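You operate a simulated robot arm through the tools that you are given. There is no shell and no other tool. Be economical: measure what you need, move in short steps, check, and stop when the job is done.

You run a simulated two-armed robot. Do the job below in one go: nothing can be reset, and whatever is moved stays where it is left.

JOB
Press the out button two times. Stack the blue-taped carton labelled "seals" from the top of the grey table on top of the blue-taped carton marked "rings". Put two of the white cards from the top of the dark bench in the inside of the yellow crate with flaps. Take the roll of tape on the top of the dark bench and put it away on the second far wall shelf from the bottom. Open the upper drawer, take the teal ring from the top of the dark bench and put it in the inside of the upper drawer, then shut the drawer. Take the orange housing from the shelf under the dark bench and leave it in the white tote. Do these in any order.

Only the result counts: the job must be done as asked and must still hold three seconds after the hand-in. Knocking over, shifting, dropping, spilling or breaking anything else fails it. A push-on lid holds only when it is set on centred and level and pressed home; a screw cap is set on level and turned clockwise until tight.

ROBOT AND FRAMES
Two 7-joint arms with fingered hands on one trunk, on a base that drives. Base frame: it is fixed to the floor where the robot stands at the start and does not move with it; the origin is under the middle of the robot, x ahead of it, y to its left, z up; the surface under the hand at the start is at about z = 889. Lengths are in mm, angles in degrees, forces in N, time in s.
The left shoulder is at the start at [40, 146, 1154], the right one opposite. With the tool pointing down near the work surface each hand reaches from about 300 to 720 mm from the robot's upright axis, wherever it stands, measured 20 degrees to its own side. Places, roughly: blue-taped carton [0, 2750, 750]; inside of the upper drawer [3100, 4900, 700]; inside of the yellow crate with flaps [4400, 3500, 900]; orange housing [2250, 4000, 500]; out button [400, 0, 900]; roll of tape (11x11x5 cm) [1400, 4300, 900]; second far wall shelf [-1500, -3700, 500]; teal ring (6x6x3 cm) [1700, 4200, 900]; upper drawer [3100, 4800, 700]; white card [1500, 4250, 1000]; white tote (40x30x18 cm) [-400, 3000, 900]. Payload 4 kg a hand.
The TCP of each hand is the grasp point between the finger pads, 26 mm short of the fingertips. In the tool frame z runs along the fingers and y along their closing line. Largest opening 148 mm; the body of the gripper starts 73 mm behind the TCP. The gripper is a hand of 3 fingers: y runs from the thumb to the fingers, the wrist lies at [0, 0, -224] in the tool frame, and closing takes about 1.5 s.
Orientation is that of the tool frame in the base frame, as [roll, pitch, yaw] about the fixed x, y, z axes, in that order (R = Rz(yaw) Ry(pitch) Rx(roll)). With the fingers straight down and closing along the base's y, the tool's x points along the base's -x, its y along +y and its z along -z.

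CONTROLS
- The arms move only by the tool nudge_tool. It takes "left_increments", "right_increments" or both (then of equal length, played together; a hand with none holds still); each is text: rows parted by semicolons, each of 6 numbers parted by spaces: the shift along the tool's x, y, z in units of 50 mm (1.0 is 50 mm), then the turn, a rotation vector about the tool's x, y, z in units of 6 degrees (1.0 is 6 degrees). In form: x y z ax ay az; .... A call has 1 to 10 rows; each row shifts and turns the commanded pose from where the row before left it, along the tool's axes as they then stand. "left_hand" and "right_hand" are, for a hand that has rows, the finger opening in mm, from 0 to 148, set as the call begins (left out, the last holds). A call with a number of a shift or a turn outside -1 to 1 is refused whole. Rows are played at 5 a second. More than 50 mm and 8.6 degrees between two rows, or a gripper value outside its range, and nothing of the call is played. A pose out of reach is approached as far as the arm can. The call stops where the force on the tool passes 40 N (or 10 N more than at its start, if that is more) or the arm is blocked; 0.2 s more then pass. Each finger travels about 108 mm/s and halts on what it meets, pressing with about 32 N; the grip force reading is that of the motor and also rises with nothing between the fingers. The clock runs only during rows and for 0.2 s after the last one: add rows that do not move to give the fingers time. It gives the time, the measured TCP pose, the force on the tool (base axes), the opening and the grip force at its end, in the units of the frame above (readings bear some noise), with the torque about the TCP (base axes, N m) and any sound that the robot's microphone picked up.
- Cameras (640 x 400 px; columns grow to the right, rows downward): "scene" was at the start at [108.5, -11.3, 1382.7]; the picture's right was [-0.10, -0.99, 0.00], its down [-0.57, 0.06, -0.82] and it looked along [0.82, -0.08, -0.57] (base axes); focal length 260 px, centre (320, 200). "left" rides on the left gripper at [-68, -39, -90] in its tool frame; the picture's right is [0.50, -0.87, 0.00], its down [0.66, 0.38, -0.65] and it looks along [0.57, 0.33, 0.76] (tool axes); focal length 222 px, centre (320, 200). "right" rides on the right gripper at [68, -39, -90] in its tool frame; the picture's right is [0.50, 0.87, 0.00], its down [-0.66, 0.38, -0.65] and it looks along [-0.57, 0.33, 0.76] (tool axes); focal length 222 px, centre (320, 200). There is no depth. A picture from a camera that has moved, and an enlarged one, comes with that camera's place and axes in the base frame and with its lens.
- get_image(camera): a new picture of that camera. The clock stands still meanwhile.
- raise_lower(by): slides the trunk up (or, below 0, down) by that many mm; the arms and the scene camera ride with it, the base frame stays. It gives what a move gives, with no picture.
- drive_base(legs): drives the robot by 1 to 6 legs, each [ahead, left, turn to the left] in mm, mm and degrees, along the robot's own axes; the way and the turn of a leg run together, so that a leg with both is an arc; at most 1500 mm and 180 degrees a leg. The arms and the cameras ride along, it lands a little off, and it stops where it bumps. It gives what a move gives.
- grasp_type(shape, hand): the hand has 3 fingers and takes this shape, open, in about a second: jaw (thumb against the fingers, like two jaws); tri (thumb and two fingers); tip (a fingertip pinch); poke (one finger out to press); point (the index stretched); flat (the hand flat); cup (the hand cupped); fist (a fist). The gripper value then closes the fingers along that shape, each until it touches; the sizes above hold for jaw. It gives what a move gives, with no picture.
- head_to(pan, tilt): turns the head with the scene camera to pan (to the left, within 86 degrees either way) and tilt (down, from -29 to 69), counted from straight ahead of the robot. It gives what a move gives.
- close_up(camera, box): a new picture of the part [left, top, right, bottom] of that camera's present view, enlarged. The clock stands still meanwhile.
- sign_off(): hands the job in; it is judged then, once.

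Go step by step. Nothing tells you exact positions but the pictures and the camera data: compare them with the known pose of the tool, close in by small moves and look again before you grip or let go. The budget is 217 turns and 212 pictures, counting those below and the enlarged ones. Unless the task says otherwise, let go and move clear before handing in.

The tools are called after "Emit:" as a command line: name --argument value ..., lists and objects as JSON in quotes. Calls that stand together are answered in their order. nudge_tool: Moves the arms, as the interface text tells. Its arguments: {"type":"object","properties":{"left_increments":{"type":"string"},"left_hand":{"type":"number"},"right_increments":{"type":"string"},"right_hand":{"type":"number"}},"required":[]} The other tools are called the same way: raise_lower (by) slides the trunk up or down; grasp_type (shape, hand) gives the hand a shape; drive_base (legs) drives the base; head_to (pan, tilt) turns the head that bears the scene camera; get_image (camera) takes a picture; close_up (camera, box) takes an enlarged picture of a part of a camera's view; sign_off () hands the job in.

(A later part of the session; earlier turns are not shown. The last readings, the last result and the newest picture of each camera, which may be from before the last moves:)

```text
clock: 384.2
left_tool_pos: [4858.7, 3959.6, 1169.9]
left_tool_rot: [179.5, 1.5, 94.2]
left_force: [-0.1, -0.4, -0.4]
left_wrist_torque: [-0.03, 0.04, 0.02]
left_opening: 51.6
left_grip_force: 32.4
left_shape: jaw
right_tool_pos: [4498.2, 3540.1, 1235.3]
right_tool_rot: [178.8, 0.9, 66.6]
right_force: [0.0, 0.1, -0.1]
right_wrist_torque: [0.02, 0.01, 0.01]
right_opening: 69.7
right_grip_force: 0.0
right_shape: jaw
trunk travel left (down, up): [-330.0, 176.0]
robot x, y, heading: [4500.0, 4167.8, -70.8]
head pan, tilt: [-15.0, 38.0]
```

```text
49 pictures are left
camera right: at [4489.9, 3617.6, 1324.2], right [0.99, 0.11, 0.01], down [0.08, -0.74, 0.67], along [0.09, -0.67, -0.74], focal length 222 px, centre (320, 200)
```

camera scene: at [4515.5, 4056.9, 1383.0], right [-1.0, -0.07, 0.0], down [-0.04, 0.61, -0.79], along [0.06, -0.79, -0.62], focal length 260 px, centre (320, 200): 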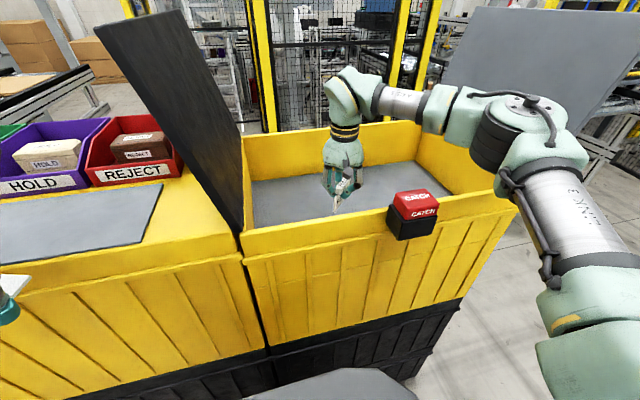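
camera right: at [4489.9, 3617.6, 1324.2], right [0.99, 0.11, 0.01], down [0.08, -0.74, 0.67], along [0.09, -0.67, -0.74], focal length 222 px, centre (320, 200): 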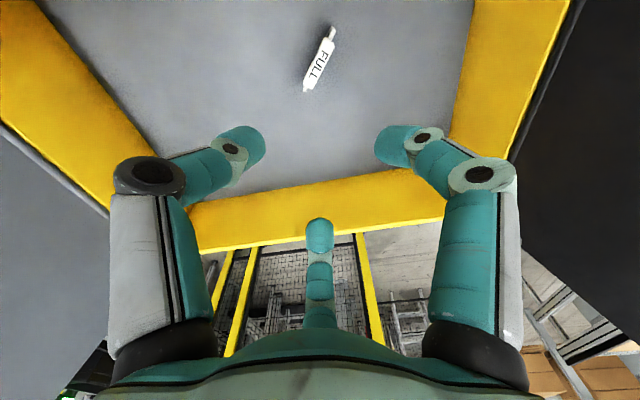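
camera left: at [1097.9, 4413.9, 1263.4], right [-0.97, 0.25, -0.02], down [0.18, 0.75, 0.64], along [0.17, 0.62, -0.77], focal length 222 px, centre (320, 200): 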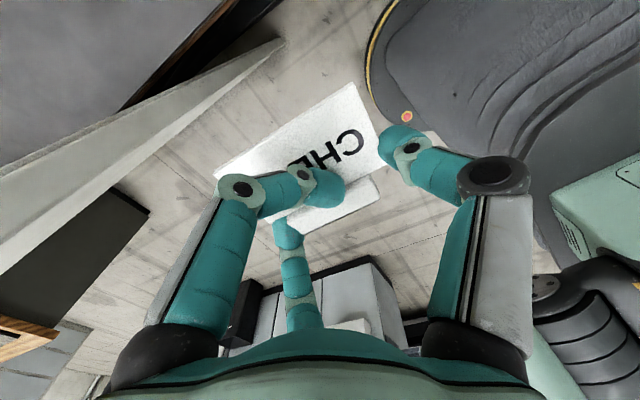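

FULL stands inside the crate. I retract the right hand, shift the robot right, and bring CHECK in with the left hand.

Emit:
nudge_tool --right_increments "0.59 -0.54 0 0 0 0; 0.59 -0.54 0 0 0 0; 0.59 -0.54 0 0 0 0; 0.59 -0.54 0 0 0 0; 0.59 -0.54 0 0 0 0; 0.59 -0.54 0 0 0 0; 0 0 0 0 0 0" --left_increments "0 0 -0.2 0 0 0; 0 0 -0.2 0 0 0; 0 0 -0.2 0 0 0; 0 0 -0.2 0 0 0; 0 0 -0.2 0 0 0; 0 0 -0.2 0 0 0; 0 0 0 0 0 0"

Emit:
drive_base --legs '[[0, -360, 0]]'

Emit:
head_to --pan 0 --tilt 38

Emit:
get_image --camera "scene"

```text
clock: 385.8
left_tool_pos: [4859.9, 3961.1, 1229.6]
left_tool_rot: [179.5, 1.6, 94.3]
left_force: [0.1, 0.2, -0.8]
left_wrist_torque: [-0.03, 0.01, 0.01]
left_opening: 51.7
left_grip_force: 31.6
left_shape: jaw
right_tool_pos: [4420.2, 3767.6, 1227.8]
right_tool_rot: [178.7, 0.8, 66.5]
right_force: [-0.2, -0.3, 0.0]
right_wrist_torque: [-0.01, -0.03, 0.0]
right_opening: 69.4
right_grip_force: 0.0
right_shape: jaw
trunk travel left (down, up): [-330.0, 176.0]
robot x, y, heading: [4499.2, 4164.4, -70.9]
head pan, tilt: [-15.0, 38.0]
```

```text
clock: 388.1
left_tool_pos: [4519.6, 3845.9, 1230.1]
left_tool_rot: [179.6, 1.5, 94.3]
left_force: [0.4, -0.4, -1.1]
left_wrist_torque: [-0.02, -0.01, -0.01]
left_opening: 51.9
left_grip_force: 32.1
left_shape: jaw
right_tool_pos: [4081.0, 3651.7, 1227.8]
right_tool_rot: [178.7, 0.9, 66.4]
right_force: [0.0, -0.1, -1.2]
right_wrist_torque: [0.02, 0.02, 0.01]
right_opening: 69.8
right_grip_force: 0.0
right_shape: jaw
trunk travel left (down, up): [-330.0, 176.0]
robot x, y, heading: [4162.2, 4049.3, -71.2]
head pan, tilt: [-15.0, 38.0]
```

```text
clock: 388.9
left_tool_pos: [4518.6, 3845.3, 1228.8]
left_tool_rot: [179.4, 1.4, 94.3]
left_force: [-0.1, -1.2, -1.5]
left_wrist_torque: [0.0, 0.04, 0.0]
left_opening: 51.7
left_grip_force: 31.9
left_shape: jaw
right_tool_pos: [4079.5, 3651.5, 1227.0]
right_tool_rot: [178.8, 0.8, 66.5]
right_force: [0.1, 0.2, -0.4]
right_wrist_torque: [0.0, 0.0, -0.01]
right_opening: 69.8
right_grip_force: 0.1
right_shape: jaw
trunk travel left (down, up): [-330.0, 176.0]
robot x, y, heading: [4161.2, 4048.8, -70.8]
head pan, tilt: [0.0, 38.0]
```

```text
48 pictures are left
camera scene: at [4197.1, 3943.9, 1383.0], right [-0.95, -0.33, 0.0], down [-0.2, 0.58, -0.79], along [0.26, -0.74, -0.62], focal length 260 px, centre (320, 200)
```

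scene: 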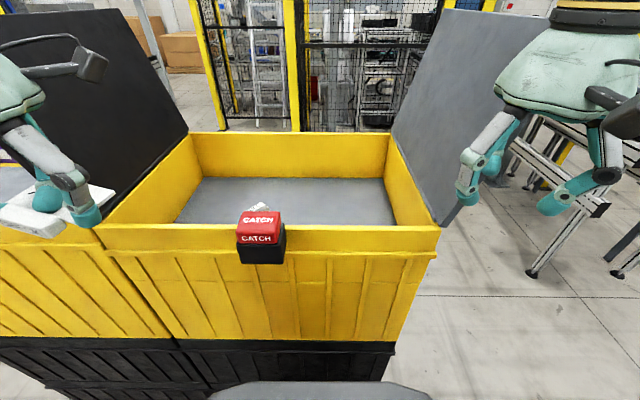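

I have a clear view. I move CHECK over the crate's right half.

Emit:
nudge_tool --left_increments "-0.757 -0.456 0 0 0 0; -0.757 -0.456 0 0 0 0; -0.757 -0.456 0 0 0 0; -0.757 -0.456 0 0 0 0; -0.757 -0.456 0 0 0 0; -0.757 -0.456 0 0 0 0; -0.757 -0.456 0 0 0 0; -0.757 -0.456 0 0 0 0; -0.757 -0.456 0 0 0 0; 0 0 0 0 0 0"

Emit:
get_image --camera "scene"

Emit:
get_image --camera "left"

```text
clock: 391.1
left_tool_pos: [4350.2, 3512.9, 1237.2]
left_tool_rot: [179.6, 1.6, 94.3]
left_force: [0.2, 0.2, -1.2]
left_wrist_torque: [0.01, 0.01, -0.03]
left_opening: 51.5
left_grip_force: 32.0
left_shape: jaw
left hand out of reach, approached as far as the arm can: row 9
right_tool_pos: [4080.7, 3652.3, 1228.5]
right_tool_rot: [178.7, 0.9, 66.4]
right_force: [-0.4, 0.5, -0.9]
right_wrist_torque: [-0.03, 0.01, 0.0]
right_opening: 69.7
right_grip_force: 0.1
right_shape: jaw
trunk travel left (down, up): [-330.0, 176.0]
robot x, y, heading: [4162.2, 4044.3, -71.2]
head pan, tilt: [0.0, 38.0]
```

```text
47 pictures are left
camera scene: at [4199.4, 3945.2, 1383.0], right [-0.95, -0.33, 0.0], down [-0.2, 0.58, -0.79], along [0.26, -0.75, -0.62], focal length 260 px, centre (320, 200)
```

scene: 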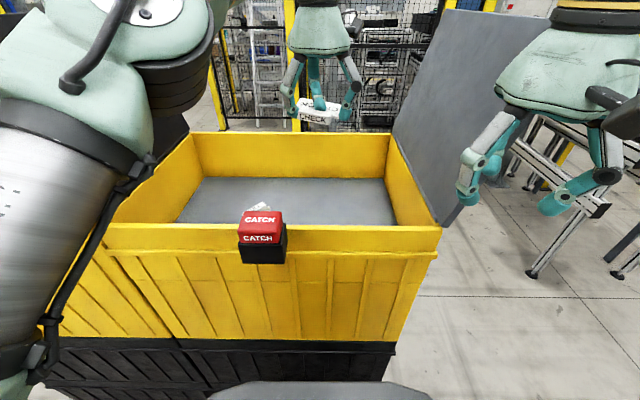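

```text
46 pictures are left
camera left: at [4316.8, 3444.9, 1329.0], right [-0.9, 0.43, -0.02], down [0.32, 0.7, 0.64], along [0.29, 0.57, -0.77], focal length 222 px, centre (320, 200)
```

left: 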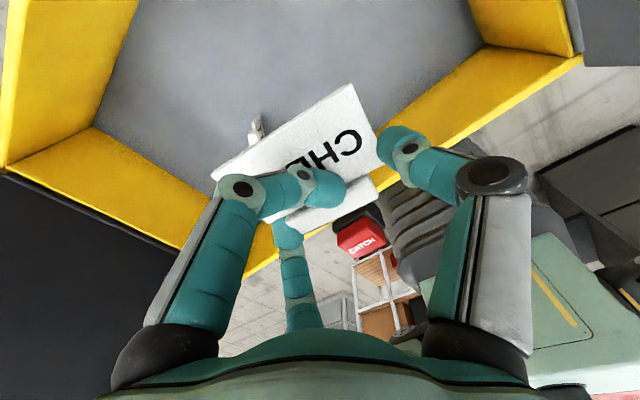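

Well over the interior. I lower carefully.

Emit:
nudge_tool --left_increments "0 0 0.4 0 0 0; 0 0 0.4 0 0 0; 0 0 0.4 0 0 0; 0 0 0.4 0 0 0; 0 0 0.4 0 0 0; 0 0 0.4 0 0 0; 0 0 0 0 0 0"

Emit:
get_image --camera "scene"

```text
clock: 392.7
left_tool_pos: [4351.7, 3505.8, 1116.6]
left_tool_rot: [179.5, 1.6, 94.2]
left_force: [-0.2, 0.6, -0.6]
left_wrist_torque: [-0.04, 0.01, 0.03]
left_opening: 51.4
left_grip_force: 32.0
left_shape: jaw
right_tool_pos: [4079.5, 3651.5, 1227.8]
right_tool_rot: [178.8, 0.7, 66.5]
right_force: [0.2, 0.0, -0.2]
right_wrist_torque: [-0.05, -0.01, -0.01]
right_opening: 69.6
right_grip_force: 0.0
right_shape: jaw
trunk travel left (down, up): [-330.0, 176.0]
robot x, y, heading: [4163.1, 4048.0, -70.9]
head pan, tilt: [0.0, 38.0]
```

```text
45 pictures are left
camera scene: at [4197.6, 3944.2, 1383.0], right [-0.95, -0.33, 0.0], down [-0.2, 0.58, -0.79], along [0.26, -0.74, -0.62], focal length 260 px, centre (320, 200)
```

scene: 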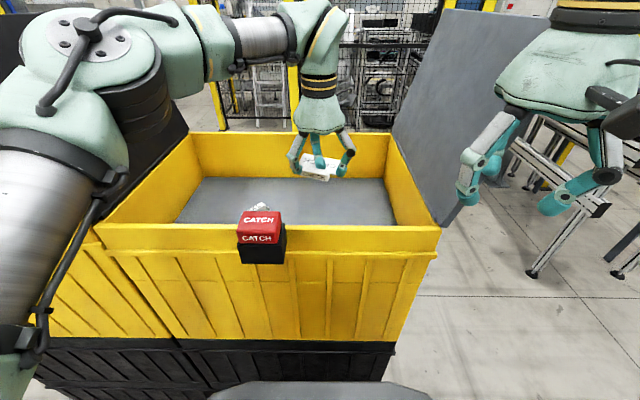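

The elbow is in front of the crate, so it's clear. I lower another 80 mm.

Emit:
nudge_tool --left_increments "0 0 0.3 0 0 0; 0 0 0.3 0 0 0; 0 0 0.3 0 0 0; 0 0 0.3 0 0 0; 0 0 0.3 0 0 0; 0 0 0.2 0 0 0; 0 0 0 0 0 0"

Emit:
get_image --camera "scene"

```text
clock: 394.3
left_tool_pos: [4352.1, 3505.5, 1033.0]
left_tool_rot: [179.4, 1.5, 94.3]
left_force: [0.2, 0.4, -0.7]
left_wrist_torque: [0.03, -0.02, 0.0]
left_opening: 51.4
left_grip_force: 31.7
left_shape: jaw
right_tool_pos: [4080.8, 3651.0, 1227.5]
right_tool_rot: [178.8, 0.8, 66.5]
right_force: [0.1, -0.9, -0.3]
right_wrist_torque: [0.01, 0.03, -0.01]
right_opening: 69.7
right_grip_force: 0.0
right_shape: jaw
trunk travel left (down, up): [-330.0, 176.0]
robot x, y, heading: [4165.5, 4045.8, -71.0]
head pan, tilt: [0.0, 38.0]
```

```text
44 pictures are left
camera scene: at [4197.7, 3944.0, 1383.0], right [-0.95, -0.33, 0.0], down [-0.2, 0.58, -0.79], along [0.26, -0.74, -0.62], focal length 260 px, centre (320, 200)
```

scene: 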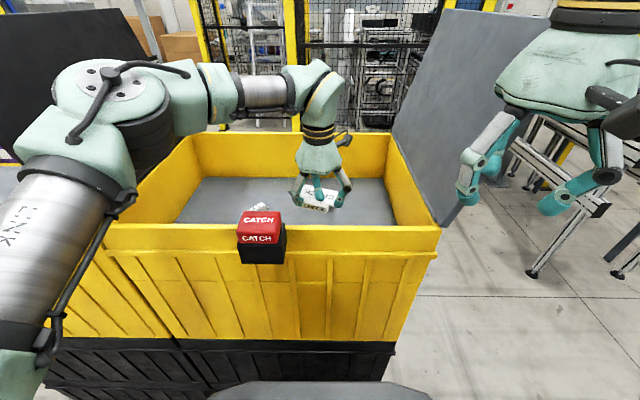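

Plenty of clearance at the elbow. I lower 45 mm more and release.

Emit:
nudge_tool --left_increments "0 0 0.3 0 0 0; 0 0 0.3 0 0 0; 0 0 0.3 0 0 0; 0 0 0 0 0 0"

Emit:
nudge_tool --left_increments "0 0 0 0 0 0; 0 0 0 0 0 0; 0 0 0 0 0 0; 0 0 0 0 0 0; 0 0 0 0 0 0" --left_hand 130

Emit:
nudge_tool --left_increments "0 0 -0.4 0 0 0; 0 0 -0.7 0 0 0; 0 0 -0.9 0 0 0; 0 0 -0.9 0 0 0; 0 0 -0.9 0 0 0; 0 0 -0.9 0 0 0; 0 0 0 0 0 0"

Emit:
get_image --camera "left"

Emit:
get_image --camera "scene"

```text
clock: 395.3
left_tool_pos: [4353.1, 3503.6, 988.8]
left_tool_rot: [179.5, 1.5, 94.2]
left_force: [0.0, 0.2, 0.1]
left_wrist_torque: [0.0, 0.02, 0.0]
left_opening: 51.3
left_grip_force: 32.3
left_shape: jaw
right_tool_pos: [4078.9, 3652.2, 1228.0]
right_tool_rot: [178.8, 0.7, 66.4]
right_force: [-1.2, 0.1, 0.7]
right_wrist_torque: [0.02, 0.0, 0.0]
right_opening: 69.5
right_grip_force: 0.0
right_shape: jaw
trunk travel left (down, up): [-330.0, 176.0]
robot x, y, heading: [4163.3, 4048.3, -71.3]
head pan, tilt: [0.0, 38.0]
```

```text
clock: 396.5
left_tool_pos: [4352.6, 3504.0, 988.0]
left_tool_rot: [179.5, 1.5, 94.3]
left_force: [0.3, 0.4, -0.1]
left_wrist_torque: [-0.01, -0.03, 0.02]
left_opening: 129.9
left_grip_force: 0.0
left_shape: jaw
right_tool_pos: [4080.5, 3652.0, 1227.0]
right_tool_rot: [178.9, 0.7, 66.6]
right_force: [-0.2, 0.6, 0.2]
right_wrist_torque: [0.01, 0.03, -0.01]
right_opening: 69.8
right_grip_force: 0.1
right_shape: jaw
trunk travel left (down, up): [-330.0, 176.0]
robot x, y, heading: [4165.0, 4049.5, -70.9]
head pan, tilt: [0.0, 38.0]
```

```text
clock: 398.1
left_tool_pos: [4346.4, 3509.8, 1220.5]
left_tool_rot: [179.5, 1.4, 94.3]
left_force: [-0.3, -0.1, -0.6]
left_wrist_torque: [0.01, -0.01, -0.02]
left_opening: 130.0
left_grip_force: 0.1
left_shape: jaw
right_tool_pos: [4080.0, 3651.5, 1227.8]
right_tool_rot: [178.8, 0.8, 66.6]
right_force: [-0.3, -0.2, 0.0]
right_wrist_torque: [-0.02, 0.06, 0.02]
right_opening: 69.7
right_grip_force: 0.0
right_shape: jaw
trunk travel left (down, up): [-330.0, 176.0]
robot x, y, heading: [4164.4, 4048.3, -71.0]
head pan, tilt: [0.0, 38.0]
```

```text
43 pictures are left
camera left: at [4310.6, 3441.4, 1311.5], right [-0.9, 0.43, -0.02], down [0.32, 0.7, 0.64], along [0.29, 0.57, -0.77], focal length 222 px, centre (320, 200)
```

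left: 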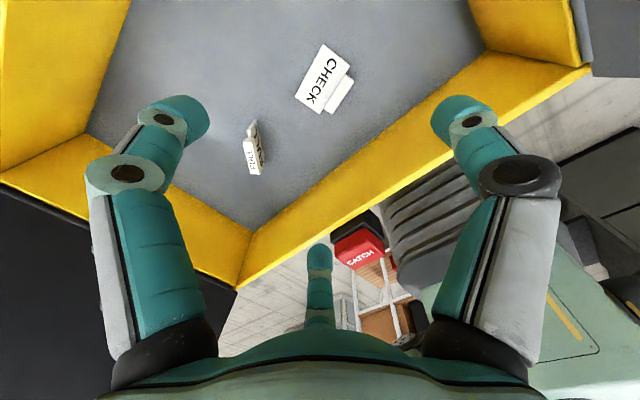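

```text
42 pictures are left
camera scene: at [4198.3, 3943.6, 1382.9], right [-0.95, -0.33, 0.0], down [-0.2, 0.58, -0.79], along [0.26, -0.74, -0.62], focal length 260 px, centre (320, 200)
```

scene: 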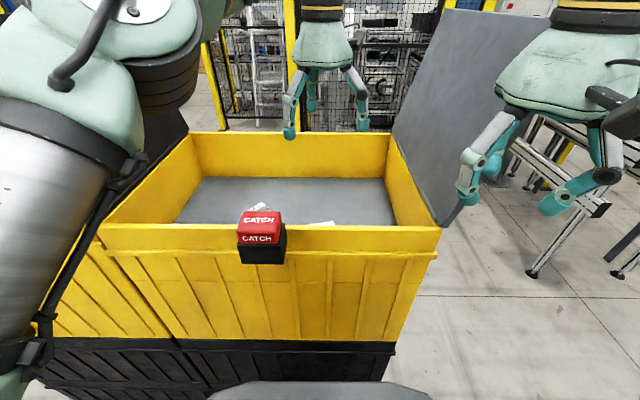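

Both cards are in the crate. I retract the left hand and drive back around to the bench's near-left corner for the tape.

Emit:
nudge_tool --left_increments "0.757 0.456 0 0 0 0; 0.757 0.456 0 0 0 0; 0.757 0.456 0 0 0 0; 0.757 0.456 0 0 0 0; 0.757 0.456 0 0 0 0; 0.757 0.456 0 0 0 0; 0.757 0.456 0 0 0 0; 0.757 0.456 0 0 0 0; 0 0 0 0 0 0"

Emit:
drive_base --legs '[[-330, 0, 0], [0, 0, -89], [1052, 532, 0], [1319, -32, 0], [1138, -382, 0], [132, -953, 0]]'

Emit:
drive_base --legs '[[0, 0, 149], [-35, 705, 0]]'

Emit:
head_to --pan -15 --tilt 30

Emit:
get_image --camera "scene"

```text
clock: 400.1
left_tool_pos: [4507.5, 3825.4, 1216.2]
left_tool_rot: [179.5, 1.5, 94.4]
left_force: [-0.5, 0.6, -0.9]
left_wrist_torque: [0.0, -0.03, -0.01]
left_opening: 129.9
left_grip_force: 0.1
left_shape: jaw
right_tool_pos: [4079.5, 3650.9, 1226.7]
right_tool_rot: [178.8, 0.8, 66.4]
right_force: [0.3, -0.6, -0.8]
right_wrist_torque: [0.02, 0.02, 0.01]
right_opening: 69.3
right_grip_force: 0.0
right_shape: jaw
trunk travel left (down, up): [-330.0, 176.0]
robot x, y, heading: [4161.7, 4044.8, -71.1]
head pan, tilt: [0.0, 38.0]
```

```text
clock: 427.9
left_tool_pos: [203.1, 3309.2, 1216.2]
left_tool_rot: [179.5, 1.5, 8.5]
left_force: [-0.3, -0.1, 0.2]
left_wrist_torque: [0.01, -0.03, -0.01]
left_opening: 129.8
left_grip_force: 0.0
left_shape: jaw
right_tool_pos: [-2.6, 3723.8, 1227.2]
right_tool_rot: [178.9, 0.7, -19.3]
right_force: [-0.2, 0.1, -0.3]
right_wrist_torque: [-0.01, -0.01, 0.0]
right_opening: 69.6
right_grip_force: 0.1
right_shape: jaw
trunk travel left (down, up): [-330.0, 176.0]
robot x, y, heading: [401.0, 3671.4, -156.8]
head pan, tilt: [0.0, 38.0]
```

```text
clock: 438.0
left_tool_pos: [804.2, 4608.4, 1216.5]
left_tool_rot: [179.5, 1.5, 158.1]
left_force: [-0.8, 0.0, -0.6]
left_wrist_torque: [-0.02, -0.02, -0.03]
left_opening: 129.5
left_grip_force: 0.2
left_shape: jaw
right_tool_pos: [771.2, 4146.7, 1226.7]
right_tool_rot: [178.7, 0.8, 130.3]
right_force: [-0.4, -0.1, 0.4]
right_wrist_torque: [0.0, -0.01, -0.01]
right_opening: 69.5
right_grip_force: 0.1
right_shape: jaw
trunk travel left (down, up): [-330.0, 176.0]
robot x, y, heading: [453.4, 4393.9, -7.0]
head pan, tilt: [0.0, 38.0]
```

```text
clock: 438.8
left_tool_pos: [804.5, 4610.3, 1215.6]
left_tool_rot: [179.4, 1.4, 158.1]
left_force: [-0.5, -0.2, 0.0]
left_wrist_torque: [-0.01, 0.01, -0.02]
left_opening: 130.2
left_grip_force: 0.0
left_shape: jaw
right_tool_pos: [771.9, 4147.7, 1227.7]
right_tool_rot: [178.7, 0.8, 130.3]
right_force: [0.2, 0.0, 0.4]
right_wrist_torque: [-0.01, 0.0, -0.03]
right_opening: 69.5
right_grip_force: 0.1
right_shape: jaw
trunk travel left (down, up): [-330.0, 176.0]
robot x, y, heading: [455.6, 4394.0, -7.0]
head pan, tilt: [-15.0, 30.0]
```

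```text
41 pictures are left
camera scene: at [557.1, 4358.1, 1395.3], right [-0.38, -0.93, 0.0], down [-0.46, 0.19, -0.87], along [0.8, -0.33, -0.5], focal length 260 px, centre (320, 200)
```

scene: 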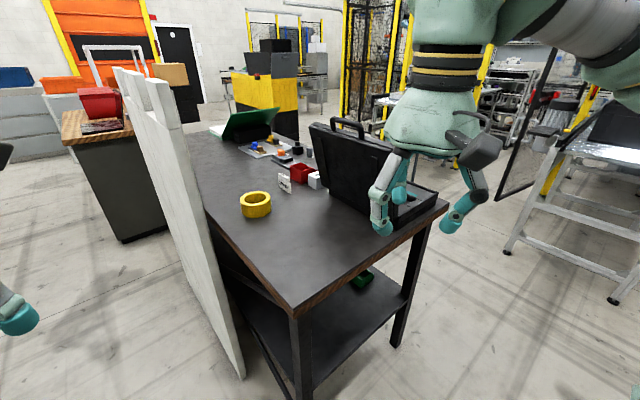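

The tape is at about (1362, 4268). I drive in to the stance beside the corner.

Emit:
drive_base --legs '[[0, 220, 0], [345, 0, 0]]'

```text
clock: 442.3
left_tool_pos: [1175.7, 4788.9, 1216.9]
left_tool_rot: [179.5, 1.5, 158.8]
left_force: [-0.3, 0.0, -0.1]
left_wrist_torque: [-0.01, 0.03, -0.02]
left_opening: 129.9
left_grip_force: 0.1
left_shape: jaw
right_tool_pos: [1148.1, 4327.7, 1227.6]
right_tool_rot: [178.9, 0.9, 130.8]
right_force: [0.2, 0.2, 0.6]
right_wrist_torque: [-0.04, 0.0, -0.01]
right_opening: 69.5
right_grip_force: 0.0
right_shape: jaw
trunk travel left (down, up): [-330.0, 176.0]
robot x, y, heading: [824.9, 4569.5, -6.6]
head pan, tilt: [-15.0, 30.0]
```

I move the right hand above the tape, opening wide.

Emit:
nudge_tool --right_increments "-0.6 0.39 0.5 0 0 0; -0.6 0.39 0.5 0 0 0; -0.6 0.39 0.5 0 0 0; -0.6 0.39 0.5 0 0 0; -0.6 0.39 0.5 0 0 0; -0.6 0.39 0.5 0 0 0; 0 0 0 0 0 0" --right_hand 148

Emit:
get_image --camera "right"

```text
clock: 443.9
left_tool_pos: [1175.7, 4788.1, 1216.1]
left_tool_rot: [179.4, 1.6, 158.7]
left_force: [-1.3, -0.7, -0.4]
left_wrist_torque: [-0.03, 0.02, -0.03]
left_opening: 130.0
left_grip_force: 0.0
left_shape: jaw
right_tool_pos: [1359.1, 4266.4, 1082.8]
right_tool_rot: [178.8, 0.9, 130.9]
right_force: [-0.3, 0.5, -0.3]
right_wrist_torque: [0.02, -0.04, 0.03]
right_opening: 148.0
right_grip_force: 0.2
right_shape: jaw
trunk travel left (down, up): [-330.0, 176.0]
robot x, y, heading: [826.2, 4571.7, -6.8]
head pan, tilt: [-15.0, 30.0]
```

```text
40 pictures are left
camera right: at [1283.6, 4290.5, 1172.9], right [0.33, 0.94, 0.01], down [0.7, -0.25, 0.67], along [0.64, -0.21, -0.74], focal length 222 px, centre (320, 200)
```

right: 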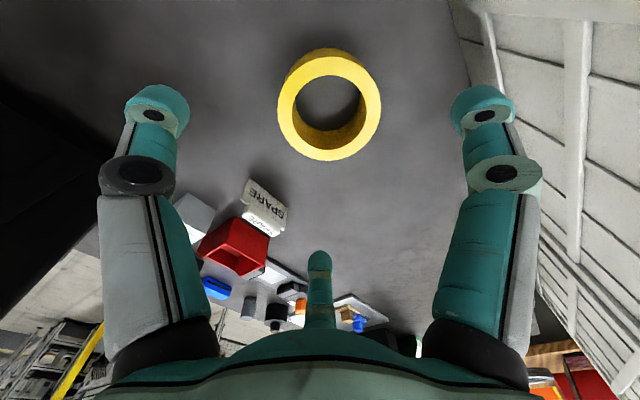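

I correct about 10 mm and descend to just above the tape.

Emit:
nudge_tool --right_increments "0.1 0.16 0 0 0 0; 0 0 0.7 0 0 0; 0 0 0.7 0 0 0; 0 0 0.5 0 0 0; 0 0 0 0 0 0"

Emit:
get_image --camera "right"

```text
clock: 445.1
left_tool_pos: [1176.1, 4787.8, 1217.1]
left_tool_rot: [179.5, 1.5, 158.7]
left_force: [0.4, -0.5, -0.3]
left_wrist_torque: [0.02, 0.0, 0.02]
left_opening: 129.9
left_grip_force: 0.0
left_shape: jaw
right_tool_pos: [1364.2, 4276.5, 986.5]
right_tool_rot: [178.8, 0.9, 131.0]
right_force: [-1.0, 0.3, 0.3]
right_wrist_torque: [0.0, -0.04, 0.0]
right_opening: 147.8
right_grip_force: 0.1
right_shape: jaw
trunk travel left (down, up): [-330.0, 176.0]
robot x, y, heading: [829.1, 4571.2, -6.3]
head pan, tilt: [-15.0, 30.0]
```

```text
39 pictures are left
camera right: at [1288.9, 4301.1, 1076.5], right [0.33, 0.94, 0.01], down [0.7, -0.25, 0.67], along [0.64, -0.21, -0.74], focal length 222 px, centre (320, 200)
```

right: 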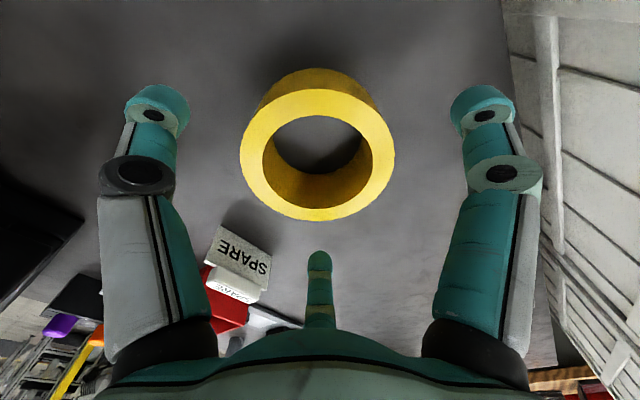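

Centred within 5 mm. I descend and close.

Emit:
nudge_tool --right_increments "0.05 -0.06 0.2 0 0 0; 0 0 0.25 0 0 0; 0 0 0.25 0 0 0; 0 0 0.2 0 0 0; 0 0 0 0 0 0"

Emit:
nudge_tool --right_increments "0 0 0 0 0 0; 0 0 0 0 0 0; 0 0 0 0 0 0; 0 0 0 0 0 0; 0 0 0 0 0 0; 0 0 0 0 0 0" --right_hand 0

Emit:
nudge_tool --right_increments "0 0 -0.3 0 0 0; 0 0 -0.6 0 0 0; 0 0 -0.9 0 0 0; 0 0 -0.9 0 0 0; 0 0 0 0 0 0"

Emit:
get_image --camera "right"

```text
clock: 446.3
left_tool_pos: [1176.0, 4789.8, 1216.3]
left_tool_rot: [179.6, 1.5, 158.8]
left_force: [0.0, -0.9, 0.4]
left_wrist_torque: [0.01, 0.03, 0.03]
left_opening: 129.9
left_grip_force: 0.0
left_shape: jaw
right_tool_pos: [1361.2, 4277.6, 942.7]
right_tool_rot: [178.8, 0.8, 131.0]
right_force: [0.0, -0.6, -1.1]
right_wrist_torque: [0.01, 0.03, 0.02]
right_opening: 148.0
right_grip_force: 0.1
right_shape: jaw
trunk travel left (down, up): [-330.0, 176.0]
robot x, y, heading: [824.1, 4575.8, -6.6]
head pan, tilt: [-15.0, 30.0]
```

```text
clock: 447.7
left_tool_pos: [1176.5, 4787.8, 1215.3]
left_tool_rot: [179.5, 1.4, 158.8]
left_force: [0.4, -1.0, -0.1]
left_wrist_torque: [-0.03, -0.02, -0.01]
left_opening: 129.8
left_grip_force: 0.1
left_shape: jaw
right_tool_pos: [1361.7, 4275.7, 943.4]
right_tool_rot: [178.8, 0.8, 130.9]
right_force: [0.5, -0.4, -0.3]
right_wrist_torque: [0.0, 0.04, 0.0]
right_opening: 93.5
right_grip_force: 31.6
right_shape: jaw
trunk travel left (down, up): [-330.0, 176.0]
robot x, y, heading: [827.4, 4573.9, -6.3]
head pan, tilt: [-15.0, 30.0]
```

```text
clock: 448.9
left_tool_pos: [1177.4, 4788.9, 1214.8]
left_tool_rot: [179.4, 1.5, 158.7]
left_force: [0.3, 0.7, 0.2]
left_wrist_torque: [0.02, -0.01, -0.01]
left_opening: 129.6
left_grip_force: 0.1
left_shape: jaw
right_tool_pos: [1359.1, 4274.3, 1079.6]
right_tool_rot: [178.9, 0.8, 131.0]
right_force: [0.1, -0.9, -0.9]
right_wrist_torque: [0.03, 0.05, 0.01]
right_opening: 93.7
right_grip_force: 32.1
right_shape: jaw
trunk travel left (down, up): [-330.0, 176.0]
robot x, y, heading: [825.5, 4571.6, -6.4]
head pan, tilt: [-15.0, 30.0]
```

```text
38 pictures are left
camera right: at [1284.3, 4299.3, 1169.5], right [0.33, 0.94, 0.01], down [0.7, -0.25, 0.67], along [0.64, -0.21, -0.74], focal length 222 px, centre (320, 200)
```

right: 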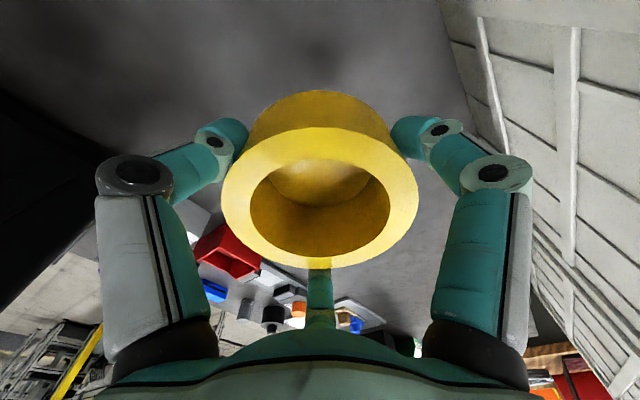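

The tape is held. I retract it and drive the long way down the aisle toward the wall rack.

Emit:
nudge_tool --right_increments "0 0 -0.8 0 0 0; 0 0 -0.8 0 0 0; 0.6 -0.39 -0.2 0 0 0; 0.6 -0.39 -0.2 0 0 0; 0.6 -0.39 0 0 0 0; 0.6 -0.39 0 0 0 0; 0.6 -0.39 0 0 0 0; 0.6 -0.39 0 0 0 0; 0 0 0 0 0 0"

Emit:
drive_base --legs '[[-400, 0, 0], [0, 0, 176], [1142, 581, 0], [0, 0, 100], [1250, -450, 0], [1450, 150, 0]]'

Emit:
head_to --pan 0 --tilt 12

Emit:
get_image --camera "scene"

```text
clock: 450.9
left_tool_pos: [1177.2, 4789.0, 1215.7]
left_tool_rot: [179.4, 1.5, 158.7]
left_force: [0.6, 0.3, -0.1]
left_wrist_torque: [0.03, 0.04, -0.01]
left_opening: 129.6
left_grip_force: 0.1
left_shape: jaw
right_tool_pos: [1146.9, 4335.4, 1175.5]
right_tool_rot: [178.8, 0.7, 130.8]
right_force: [0.2, 0.2, -1.2]
right_wrist_torque: [0.03, 0.06, 0.03]
right_opening: 93.7
right_grip_force: 32.2
right_shape: jaw
trunk travel left (down, up): [-330.0, 176.0]
robot x, y, heading: [828.7, 4573.9, -6.6]
head pan, tilt: [-15.0, 30.0]
```

```text
clock: 484.4
left_tool_pos: [-582.5, 1091.0, 1217.2]
left_tool_rot: [179.5, 1.5, 78.1]
left_force: [0.2, 0.1, -0.6]
left_wrist_torque: [0.0, -0.01, 0.02]
left_opening: 129.6
left_grip_force: 0.1
left_shape: jaw
right_tool_pos: [-1034.1, 1045.7, 1175.6]
right_tool_rot: [178.8, 0.9, 50.3]
right_force: [0.4, 0.6, -0.8]
right_wrist_torque: [0.04, 0.0, 0.0]
right_opening: 92.7
right_grip_force: 32.4
right_shape: jaw
trunk travel left (down, up): [-330.0, 176.0]
robot x, y, heading: [-854.1, 1403.6, -87.1]
head pan, tilt: [-15.0, 30.0]
```

```text
clock: 485.2
left_tool_pos: [-583.1, 1089.9, 1216.2]
left_tool_rot: [179.5, 1.6, 78.1]
left_force: [0.8, -0.8, 0.6]
left_wrist_torque: [-0.01, 0.0, 0.01]
left_opening: 129.9
left_grip_force: 0.0
left_shape: jaw
right_tool_pos: [-1035.1, 1045.2, 1174.7]
right_tool_rot: [178.8, 0.8, 50.3]
right_force: [-0.7, 0.5, -2.0]
right_wrist_torque: [-0.01, 0.0, -0.04]
right_opening: 92.6
right_grip_force: 31.9
right_shape: jaw
trunk travel left (down, up): [-330.0, 176.0]
robot x, y, heading: [-852.0, 1397.1, -87.2]
head pan, tilt: [0.0, 12.0]
```

```text
37 pictures are left
camera scene: at [-847.2, 1284.4, 1424.3], right [-1.0, -0.05, 0.0], down [-0.01, 0.21, -0.98], along [0.05, -0.98, -0.21], focal length 260 px, centre (320, 200)
```

scene: 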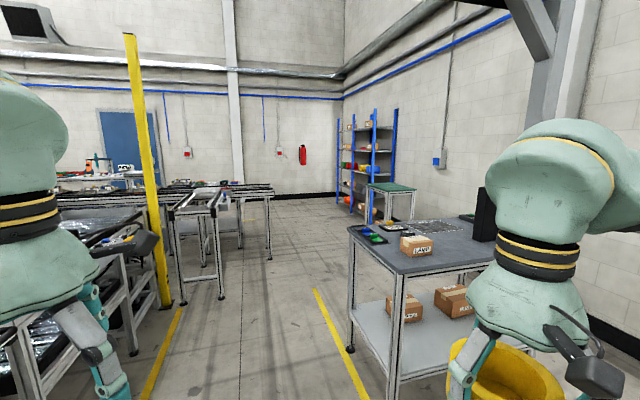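

A grey table stands on the right and conveyors on the left. I pass between them toward the blue-post rack.

Emit:
drive_base --legs '[[917, 387, 0], [1398, -69, 0], [1288, -264, 0], [850, -64, 0], [0, 0, -75]]'

Emit:
head_to --pan 0 --tilt 28

Emit:
get_image --camera "scene"

```text
clock: 510.6
left_tool_pos: [-877.7, -3372.3, 1216.7]
left_tool_rot: [179.5, 1.4, 0.8]
left_force: [-0.4, 0.0, 0.1]
left_wrist_torque: [0.01, 0.0, -0.04]
left_opening: 129.8
left_grip_force: 0.2
left_shape: jaw
right_tool_pos: [-1021.7, -2942.0, 1175.4]
right_tool_rot: [178.8, 0.8, -26.8]
right_force: [0.3, 0.2, -1.4]
right_wrist_torque: [0.0, -0.07, -0.03]
right_opening: 92.2
right_grip_force: 32.5
right_shape: jaw
trunk travel left (down, up): [-330.0, 176.0]
robot x, y, heading: [-631.9, -3038.4, -164.3]
head pan, tilt: [0.0, 12.0]
```

```text
clock: 511.4
left_tool_pos: [-876.0, -3371.9, 1215.8]
left_tool_rot: [179.5, 1.5, 1.0]
left_force: [0.9, -0.6, 0.1]
left_wrist_torque: [-0.03, 0.01, 0.01]
left_opening: 129.7
left_grip_force: 0.1
left_shape: jaw
right_tool_pos: [-1021.3, -2942.6, 1173.9]
right_tool_rot: [178.8, 0.7, -26.8]
right_force: [-0.2, 0.1, -3.1]
right_wrist_torque: [-0.02, 0.01, -0.01]
right_opening: 92.2
right_grip_force: 31.7
right_shape: jaw
trunk travel left (down, up): [-330.0, 176.0]
robot x, y, heading: [-633.4, -3039.0, -164.3]
head pan, tilt: [0.0, 28.0]
```

```text
36 pictures are left
camera scene: at [-742.1, -3072.4, 1398.6], right [-0.27, 0.96, 0.0], down [0.45, 0.13, -0.88], along [-0.85, -0.24, -0.47], focal length 260 px, centre (320, 200)
```

scene: 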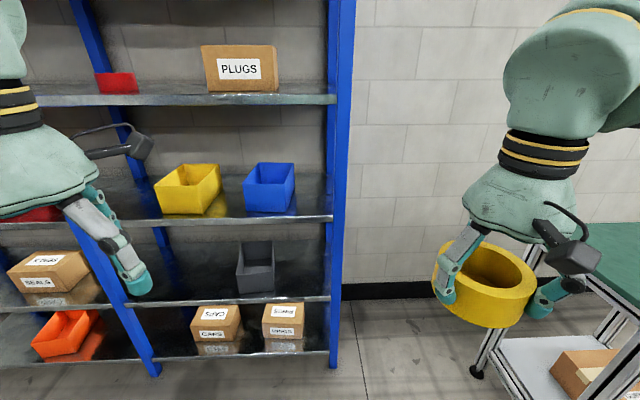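

The second shelf from the bottom is at z≈480, with free space left of the dark grey bin. I drive to face that spot.

Emit:
drive_base --legs '[[0, 710, 3], [370, 0, 0]]'

Emit:
raise_lower --by -320

Emit:
head_to --pan -15 --tilt 35

Emit:
get_image --camera "scene"

```text
clock: 517.2
left_tool_pos: [-1001.7, -4175.8, 1216.3]
left_tool_rot: [179.5, 1.6, 4.6]
left_force: [0.4, 0.7, 0.3]
left_wrist_torque: [-0.01, -0.03, 0.01]
left_opening: 129.8
left_grip_force: 0.1
left_shape: jaw
right_tool_pos: [-1172.8, -3756.1, 1175.1]
right_tool_rot: [178.9, 1.0, -23.1]
right_force: [0.7, -0.4, -1.0]
right_wrist_torque: [0.02, -0.03, 0.04]
right_opening: 92.6
right_grip_force: 32.4
right_shape: jaw
trunk travel left (down, up): [-330.0, 176.0]
robot x, y, heading: [-781.7, -3827.4, -160.7]
head pan, tilt: [0.0, 28.0]
```

```text
clock: 520.4
left_tool_pos: [-1002.0, -4175.9, 897.7]
left_tool_rot: [179.5, 1.6, 4.6]
left_force: [0.5, 0.5, -0.1]
left_wrist_torque: [-0.01, -0.03, -0.04]
left_opening: 129.8
left_grip_force: 0.0
left_shape: jaw
right_tool_pos: [-1175.9, -3755.2, 855.5]
right_tool_rot: [178.8, 0.9, -23.2]
right_force: [0.0, -0.3, -1.4]
right_wrist_torque: [-0.03, 0.0, -0.01]
right_opening: 92.1
right_grip_force: 32.2
right_shape: jaw
trunk travel left (down, up): [-10.0, 496.0]
robot x, y, heading: [-780.9, -3826.1, -160.8]
head pan, tilt: [0.0, 28.0]
```

```text
clock: 521.2
left_tool_pos: [-1002.7, -4177.2, 897.0]
left_tool_rot: [179.5, 1.5, 4.6]
left_force: [0.5, -0.2, 0.9]
left_wrist_torque: [0.01, -0.02, 0.01]
left_opening: 129.8
left_grip_force: 0.1
left_shape: jaw
right_tool_pos: [-1175.1, -3756.0, 855.2]
right_tool_rot: [178.9, 0.8, -23.2]
right_force: [-0.4, -0.4, -1.3]
right_wrist_torque: [-0.01, 0.0, 0.02]
right_opening: 92.3
right_grip_force: 32.3
right_shape: jaw
trunk travel left (down, up): [-10.0, 496.0]
robot x, y, heading: [-780.4, -3830.5, -160.6]
head pan, tilt: [-15.0, 35.0]
```

```text
35 pictures are left
camera scene: at [-889.6, -3845.0, 1068.5], right [-0.08, 1.0, 0.0], down [0.57, 0.04, -0.82], along [-0.82, -0.06, -0.57], focal length 260 px, centre (320, 200)
```

scene: 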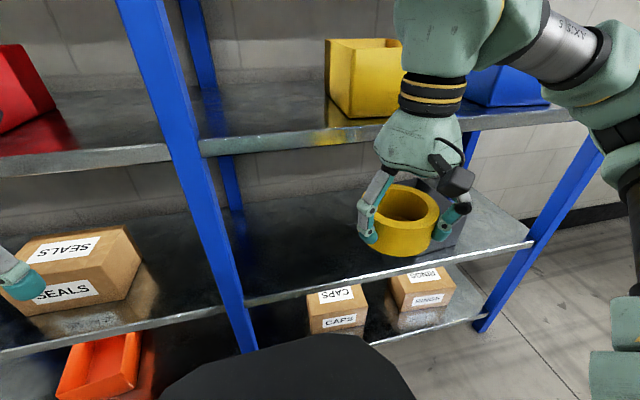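

The free spot on the second shelf is clear. I lower the tape in front of the rack to just above shelf level.

Emit:
nudge_tool --right_increments "0 0 0.8 0 0 0; 0 0 0.8 0 0 0; 0 0 0.8 0 0 0; 0 0 0.8 0 0 0; 0 0 0.8 0 0 0; 0 0 0.8 0 0 0; 0 0 0.8 0 0 0; 0 0 0.4 0 0 0; 0 0 0 0 0 0"

Emit:
get_image --camera "scene"

```text
clock: 523.2
left_tool_pos: [-1002.4, -4175.5, 897.3]
left_tool_rot: [179.5, 1.4, 4.6]
left_force: [0.0, -0.3, 0.0]
left_wrist_torque: [0.0, -0.03, -0.03]
left_opening: 129.8
left_grip_force: 0.0
left_shape: jaw
right_tool_pos: [-1181.5, -3763.4, 555.4]
right_tool_rot: [178.9, 0.8, -23.3]
right_force: [0.3, -0.2, -1.4]
right_wrist_torque: [0.0, -0.04, -0.02]
right_opening: 92.1
right_grip_force: 31.8
right_shape: jaw
trunk travel left (down, up): [-10.0, 496.0]
robot x, y, heading: [-783.3, -3831.3, -160.7]
head pan, tilt: [-15.0, 35.0]
```

```text
34 pictures are left
camera scene: at [-889.6, -3845.0, 1068.5], right [-0.08, 1.0, 0.0], down [0.57, 0.04, -0.82], along [-0.82, -0.06, -0.57], focal length 260 px, centre (320, 200)
```

scene: 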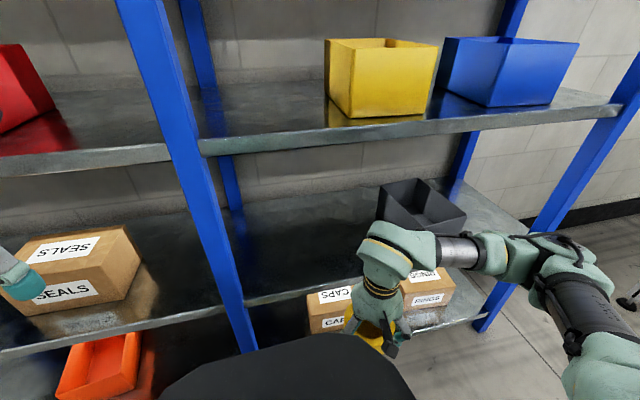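

The forearm comes in from the right with clearance. I slide the tape forward over the shelf.

Emit:
nudge_tool --right_increments "-0.6 0.557 0.1 0 0 0; -0.6 0.557 0.1 0 0 0; -0.6 0.557 0.05 0 0 0; -0.6 0.557 0 0 0 0; -0.6 0.557 0 0 0 0; -0.6 0.557 0 0 0 0; 0 0 0 0 0 0"

Emit:
get_image --camera "scene"

Emit:
get_image --camera "right"

```text
clock: 524.0
left_tool_pos: [-1000.5, -4174.9, 897.0]
left_tool_rot: [179.6, 1.7, 4.5]
left_force: [-0.1, 0.0, 0.2]
left_wrist_torque: [0.01, 0.01, 0.04]
left_opening: 129.9
left_grip_force: 0.1
left_shape: jaw
right_tool_pos: [-1271.5, -3792.2, 547.8]
right_tool_rot: [-179.7, -0.9, -23.5]
right_force: [25.2, 10.8, 17.8]
right_wrist_torque: [0.16, 0.36, -0.36]
right_opening: 92.8
right_grip_force: 31.7
right_shape: jaw
trunk travel left (down, up): [-10.0, 496.0]
robot x, y, heading: [-781.3, -3829.9, -160.7]
head pan, tilt: [-15.0, 35.0]
stopped in row 3 (right hand): the force on the tool passed its limit at 57 N (the readings are from after the stop); the commanded pose is now the measured one
```

```text
33 pictures are left
camera scene: at [-885.8, -3843.7, 1069.0], right [-0.07, 1.0, 0.0], down [0.57, 0.04, -0.82], along [-0.82, -0.06, -0.57], focal length 260 px, centre (320, 200)
```

scene: 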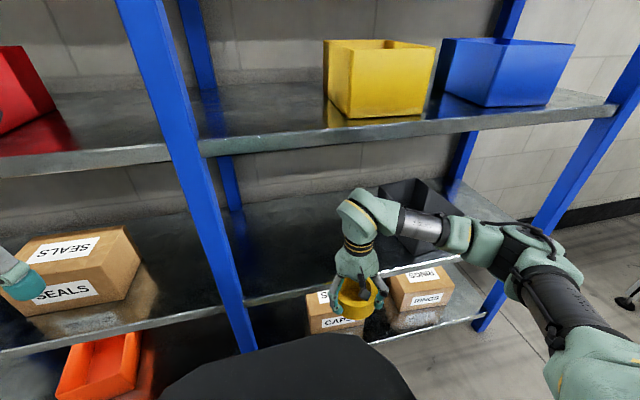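

```text
32 pictures are left
camera right: at [-1195.2, -3783.7, 640.7], right [0.11, -0.99, 0.0], down [-0.76, -0.09, 0.64], along [-0.64, -0.07, -0.77], focal length 222 px, centre (320, 200)
```

right: 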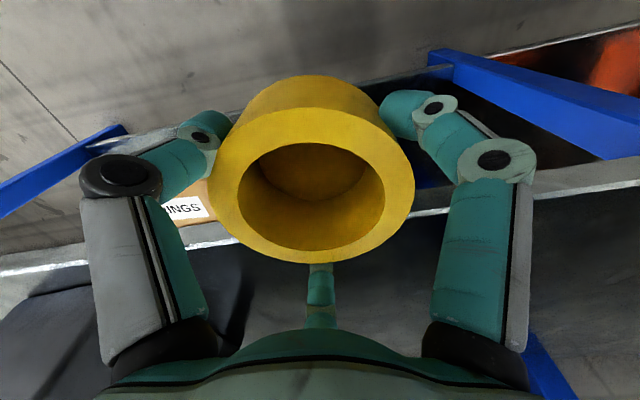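

The tape's lower edge met the shelf's front edge, which is at z≈500. I back off, raise 22 mm and try again.

Emit:
nudge_tool --right_increments "0.22 -0.2 -0.1 0 0 0; 0 0 -0.35 0 0 0; 0 0 0 0 0 0; -0.4 0.37 0 0 0 0; -0.4 0.37 0 0 0 0; 0 0 0 0 0 0"

Emit:
get_image --camera "right"

Emit:
get_image --camera "scene"

```text
clock: 525.4
left_tool_pos: [-1003.7, -4175.2, 896.7]
left_tool_rot: [179.4, 1.4, 4.5]
left_force: [-0.2, -0.3, -1.3]
left_wrist_torque: [0.01, -0.03, 0.02]
left_opening: 129.8
left_grip_force: 0.0
left_shape: jaw
right_tool_pos: [-1316.3, -3806.0, 568.5]
right_tool_rot: [-179.8, -0.6, -23.4]
right_force: [0.6, 0.2, -2.1]
right_wrist_torque: [0.03, 0.02, -0.01]
right_opening: 92.8
right_grip_force: 32.6
right_shape: jaw
trunk travel left (down, up): [-10.0, 496.0]
robot x, y, heading: [-782.2, -3825.0, -160.6]
head pan, tilt: [-15.0, 35.0]
```

```text
31 pictures are left
camera right: at [-1238.8, -3797.6, 661.3], right [0.11, -0.99, 0.0], down [-0.76, -0.09, 0.65], along [-0.64, -0.08, -0.76], focal length 222 px, centre (320, 200)
```

right: 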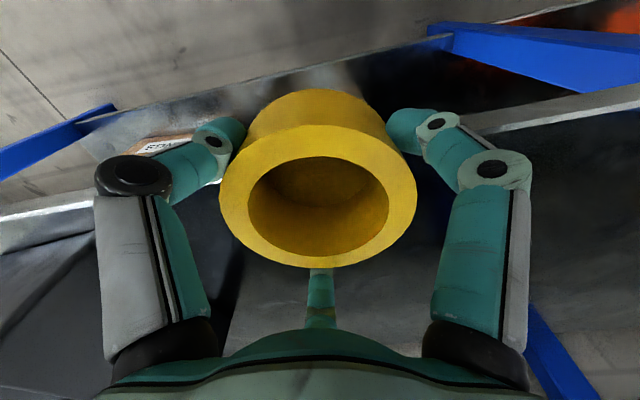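

```text
30 pictures are left
camera scene: at [-889.3, -3844.6, 1068.5], right [-0.07, 1.0, 0.0], down [0.57, 0.04, -0.82], along [-0.82, -0.06, -0.57], focal length 260 px, centre (320, 200)
```

scene: 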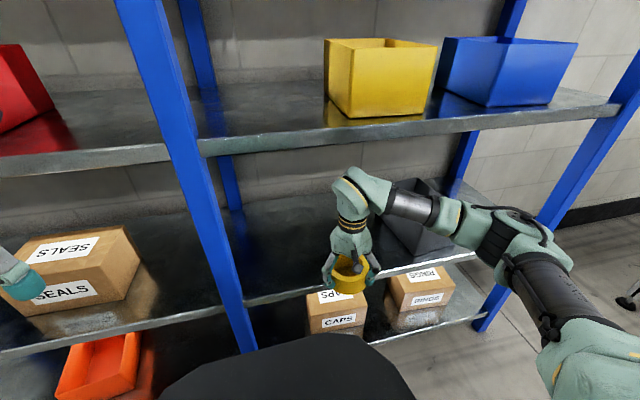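

Clear of the edge now, with about 35 mm below the upper shelf. I advance over the shelf.

Emit:
nudge_tool --right_increments "-0.45 0.42 0 0 0 0; -0.45 0.42 0 0 0 0; -0.45 0.42 0 0 0 0; -0.45 0.42 0 0 0 0; -0.4 0.37 0 0 0 0; 0 0 0 0 0 0"

Emit:
get_image --camera "scene"

Emit:
get_image --camera "right"

```text
clock: 526.8
left_tool_pos: [-1002.1, -4174.7, 895.9]
left_tool_rot: [179.5, 1.6, 4.5]
left_force: [0.1, -0.4, -0.1]
left_wrist_torque: [0.0, -0.02, 0.03]
left_opening: 129.9
left_grip_force: 0.1
left_shape: jaw
right_tool_pos: [-1458.3, -3857.2, 565.0]
right_tool_rot: [-179.9, -0.5, -23.3]
right_force: [1.3, -1.0, 2.0]
right_wrist_torque: [-0.04, 0.18, 0.04]
right_opening: 92.4
right_grip_force: 31.7
right_shape: jaw
trunk travel left (down, up): [-10.0, 496.0]
robot x, y, heading: [-782.2, -3828.0, -161.0]
head pan, tilt: [-15.0, 35.0]
```

```text
29 pictures are left
camera scene: at [-889.1, -3844.5, 1068.5], right [-0.07, 1.0, 0.0], down [0.57, 0.04, -0.82], along [-0.82, -0.06, -0.57], focal length 260 px, centre (320, 200)
```

scene: 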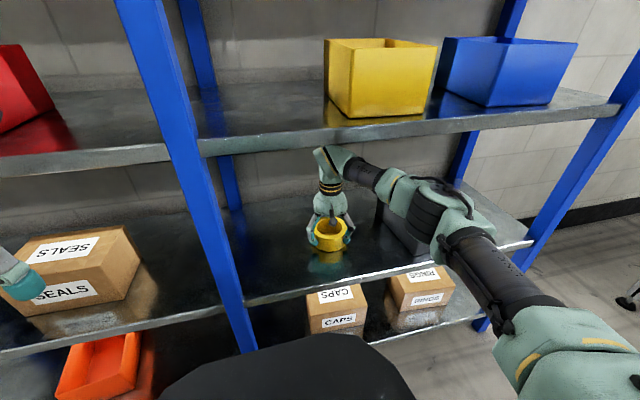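

```text
28 pictures are left
camera right: at [-1379.7, -3849.1, 656.6], right [0.12, -0.99, 0.0], down [-0.76, -0.09, 0.65], along [-0.64, -0.08, -0.76], focal length 222 px, centre (320, 200)
```

right: 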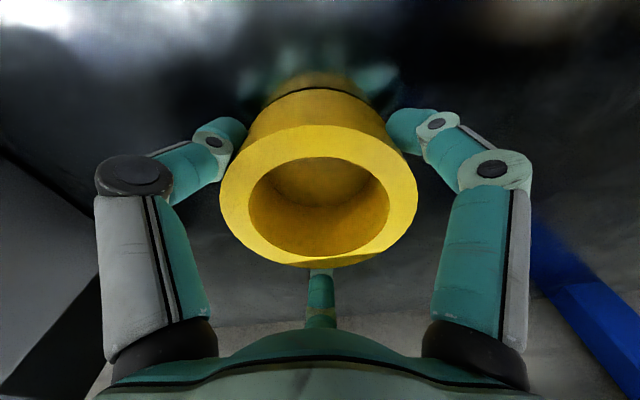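

The tape is over the shelf, with its reflection just beneath. I lower in small steps.

Emit:
nudge_tool --right_increments "0 0 0.1 0 0 0; 0 0 0.08 0 0 0; 0 0 0.08 0 0 0; 0 0 0 0 0 0"

```text
clock: 527.8
left_tool_pos: [-999.9, -4174.2, 897.8]
left_tool_rot: [179.5, 1.9, 4.5]
left_force: [0.7, -0.1, -0.5]
left_wrist_torque: [0.03, 0.0, -0.03]
left_opening: 129.6
left_grip_force: 0.1
left_shape: jaw
right_tool_pos: [-1457.3, -3857.2, 561.3]
right_tool_rot: [179.7, -0.1, -23.4]
right_force: [1.9, 2.0, 37.3]
right_wrist_torque: [-0.01, 0.62, 0.15]
right_opening: 91.1
right_grip_force: 32.1
right_shape: jaw
trunk travel left (down, up): [-10.0, 496.0]
robot x, y, heading: [-781.6, -3823.8, -160.6]
head pan, tilt: [-15.0, 35.0]
```

Contact: the tape is on the shelf. I ease off and open.

Emit:
nudge_tool --right_increments "0 0 -0.14 0 0 0; 0 0 0 0 0 0"

Emit:
nudge_tool --right_increments "0 0 0 0 0 0; 0 0 0 0 0 0; 0 0 0 0 0 0; 0 0 0 0 0 0; 0 0 0 0 0 0" --right_hand 148

Emit:
get_image --camera "right"

```text
clock: 528.4
left_tool_pos: [-1001.8, -4175.6, 898.0]
left_tool_rot: [179.5, 1.7, 4.6]
left_force: [-0.5, -1.6, 0.4]
left_wrist_torque: [0.01, -0.03, -0.02]
left_opening: 129.7
left_grip_force: 0.1
left_shape: jaw
right_tool_pos: [-1456.0, -3856.7, 561.8]
right_tool_rot: [-179.8, -0.4, -23.3]
right_force: [-0.5, -0.8, 18.5]
right_wrist_torque: [-0.32, 0.86, 0.21]
right_opening: 91.0
right_grip_force: 32.1
right_shape: jaw
trunk travel left (down, up): [-10.0, 496.0]
robot x, y, heading: [-782.7, -3830.2, -160.7]
head pan, tilt: [-15.0, 35.0]
```

```text
clock: 529.6
left_tool_pos: [-1002.3, -4175.2, 897.2]
left_tool_rot: [179.4, 1.5, 4.5]
left_force: [0.4, 0.2, -0.2]
left_wrist_torque: [-0.01, 0.03, 0.02]
left_opening: 129.7
left_grip_force: 0.1
left_shape: jaw
right_tool_pos: [-1457.5, -3856.0, 560.7]
right_tool_rot: [-179.8, -0.6, -23.5]
right_force: [-0.3, 0.2, 0.3]
right_wrist_torque: [0.02, -0.02, -0.04]
right_opening: 147.8
right_grip_force: 0.0
right_shape: jaw
trunk travel left (down, up): [-10.0, 496.0]
robot x, y, heading: [-780.6, -3827.8, -161.0]
head pan, tilt: [-15.0, 35.0]
```

```text
27 pictures are left
camera right: at [-1379.2, -3848.4, 652.1], right [0.11, -0.99, 0.0], down [-0.76, -0.09, 0.65], along [-0.64, -0.08, -0.76], focal length 222 px, centre (320, 200)
```

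right: 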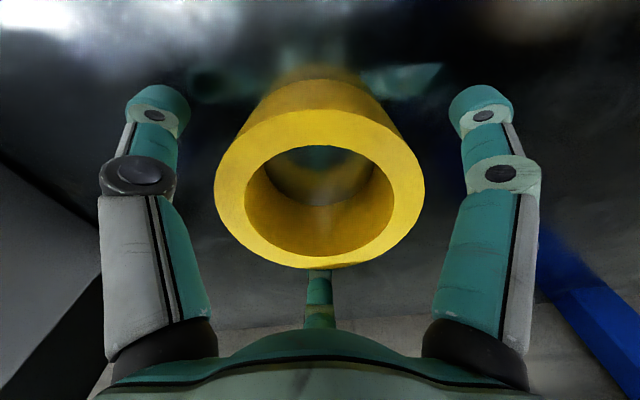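

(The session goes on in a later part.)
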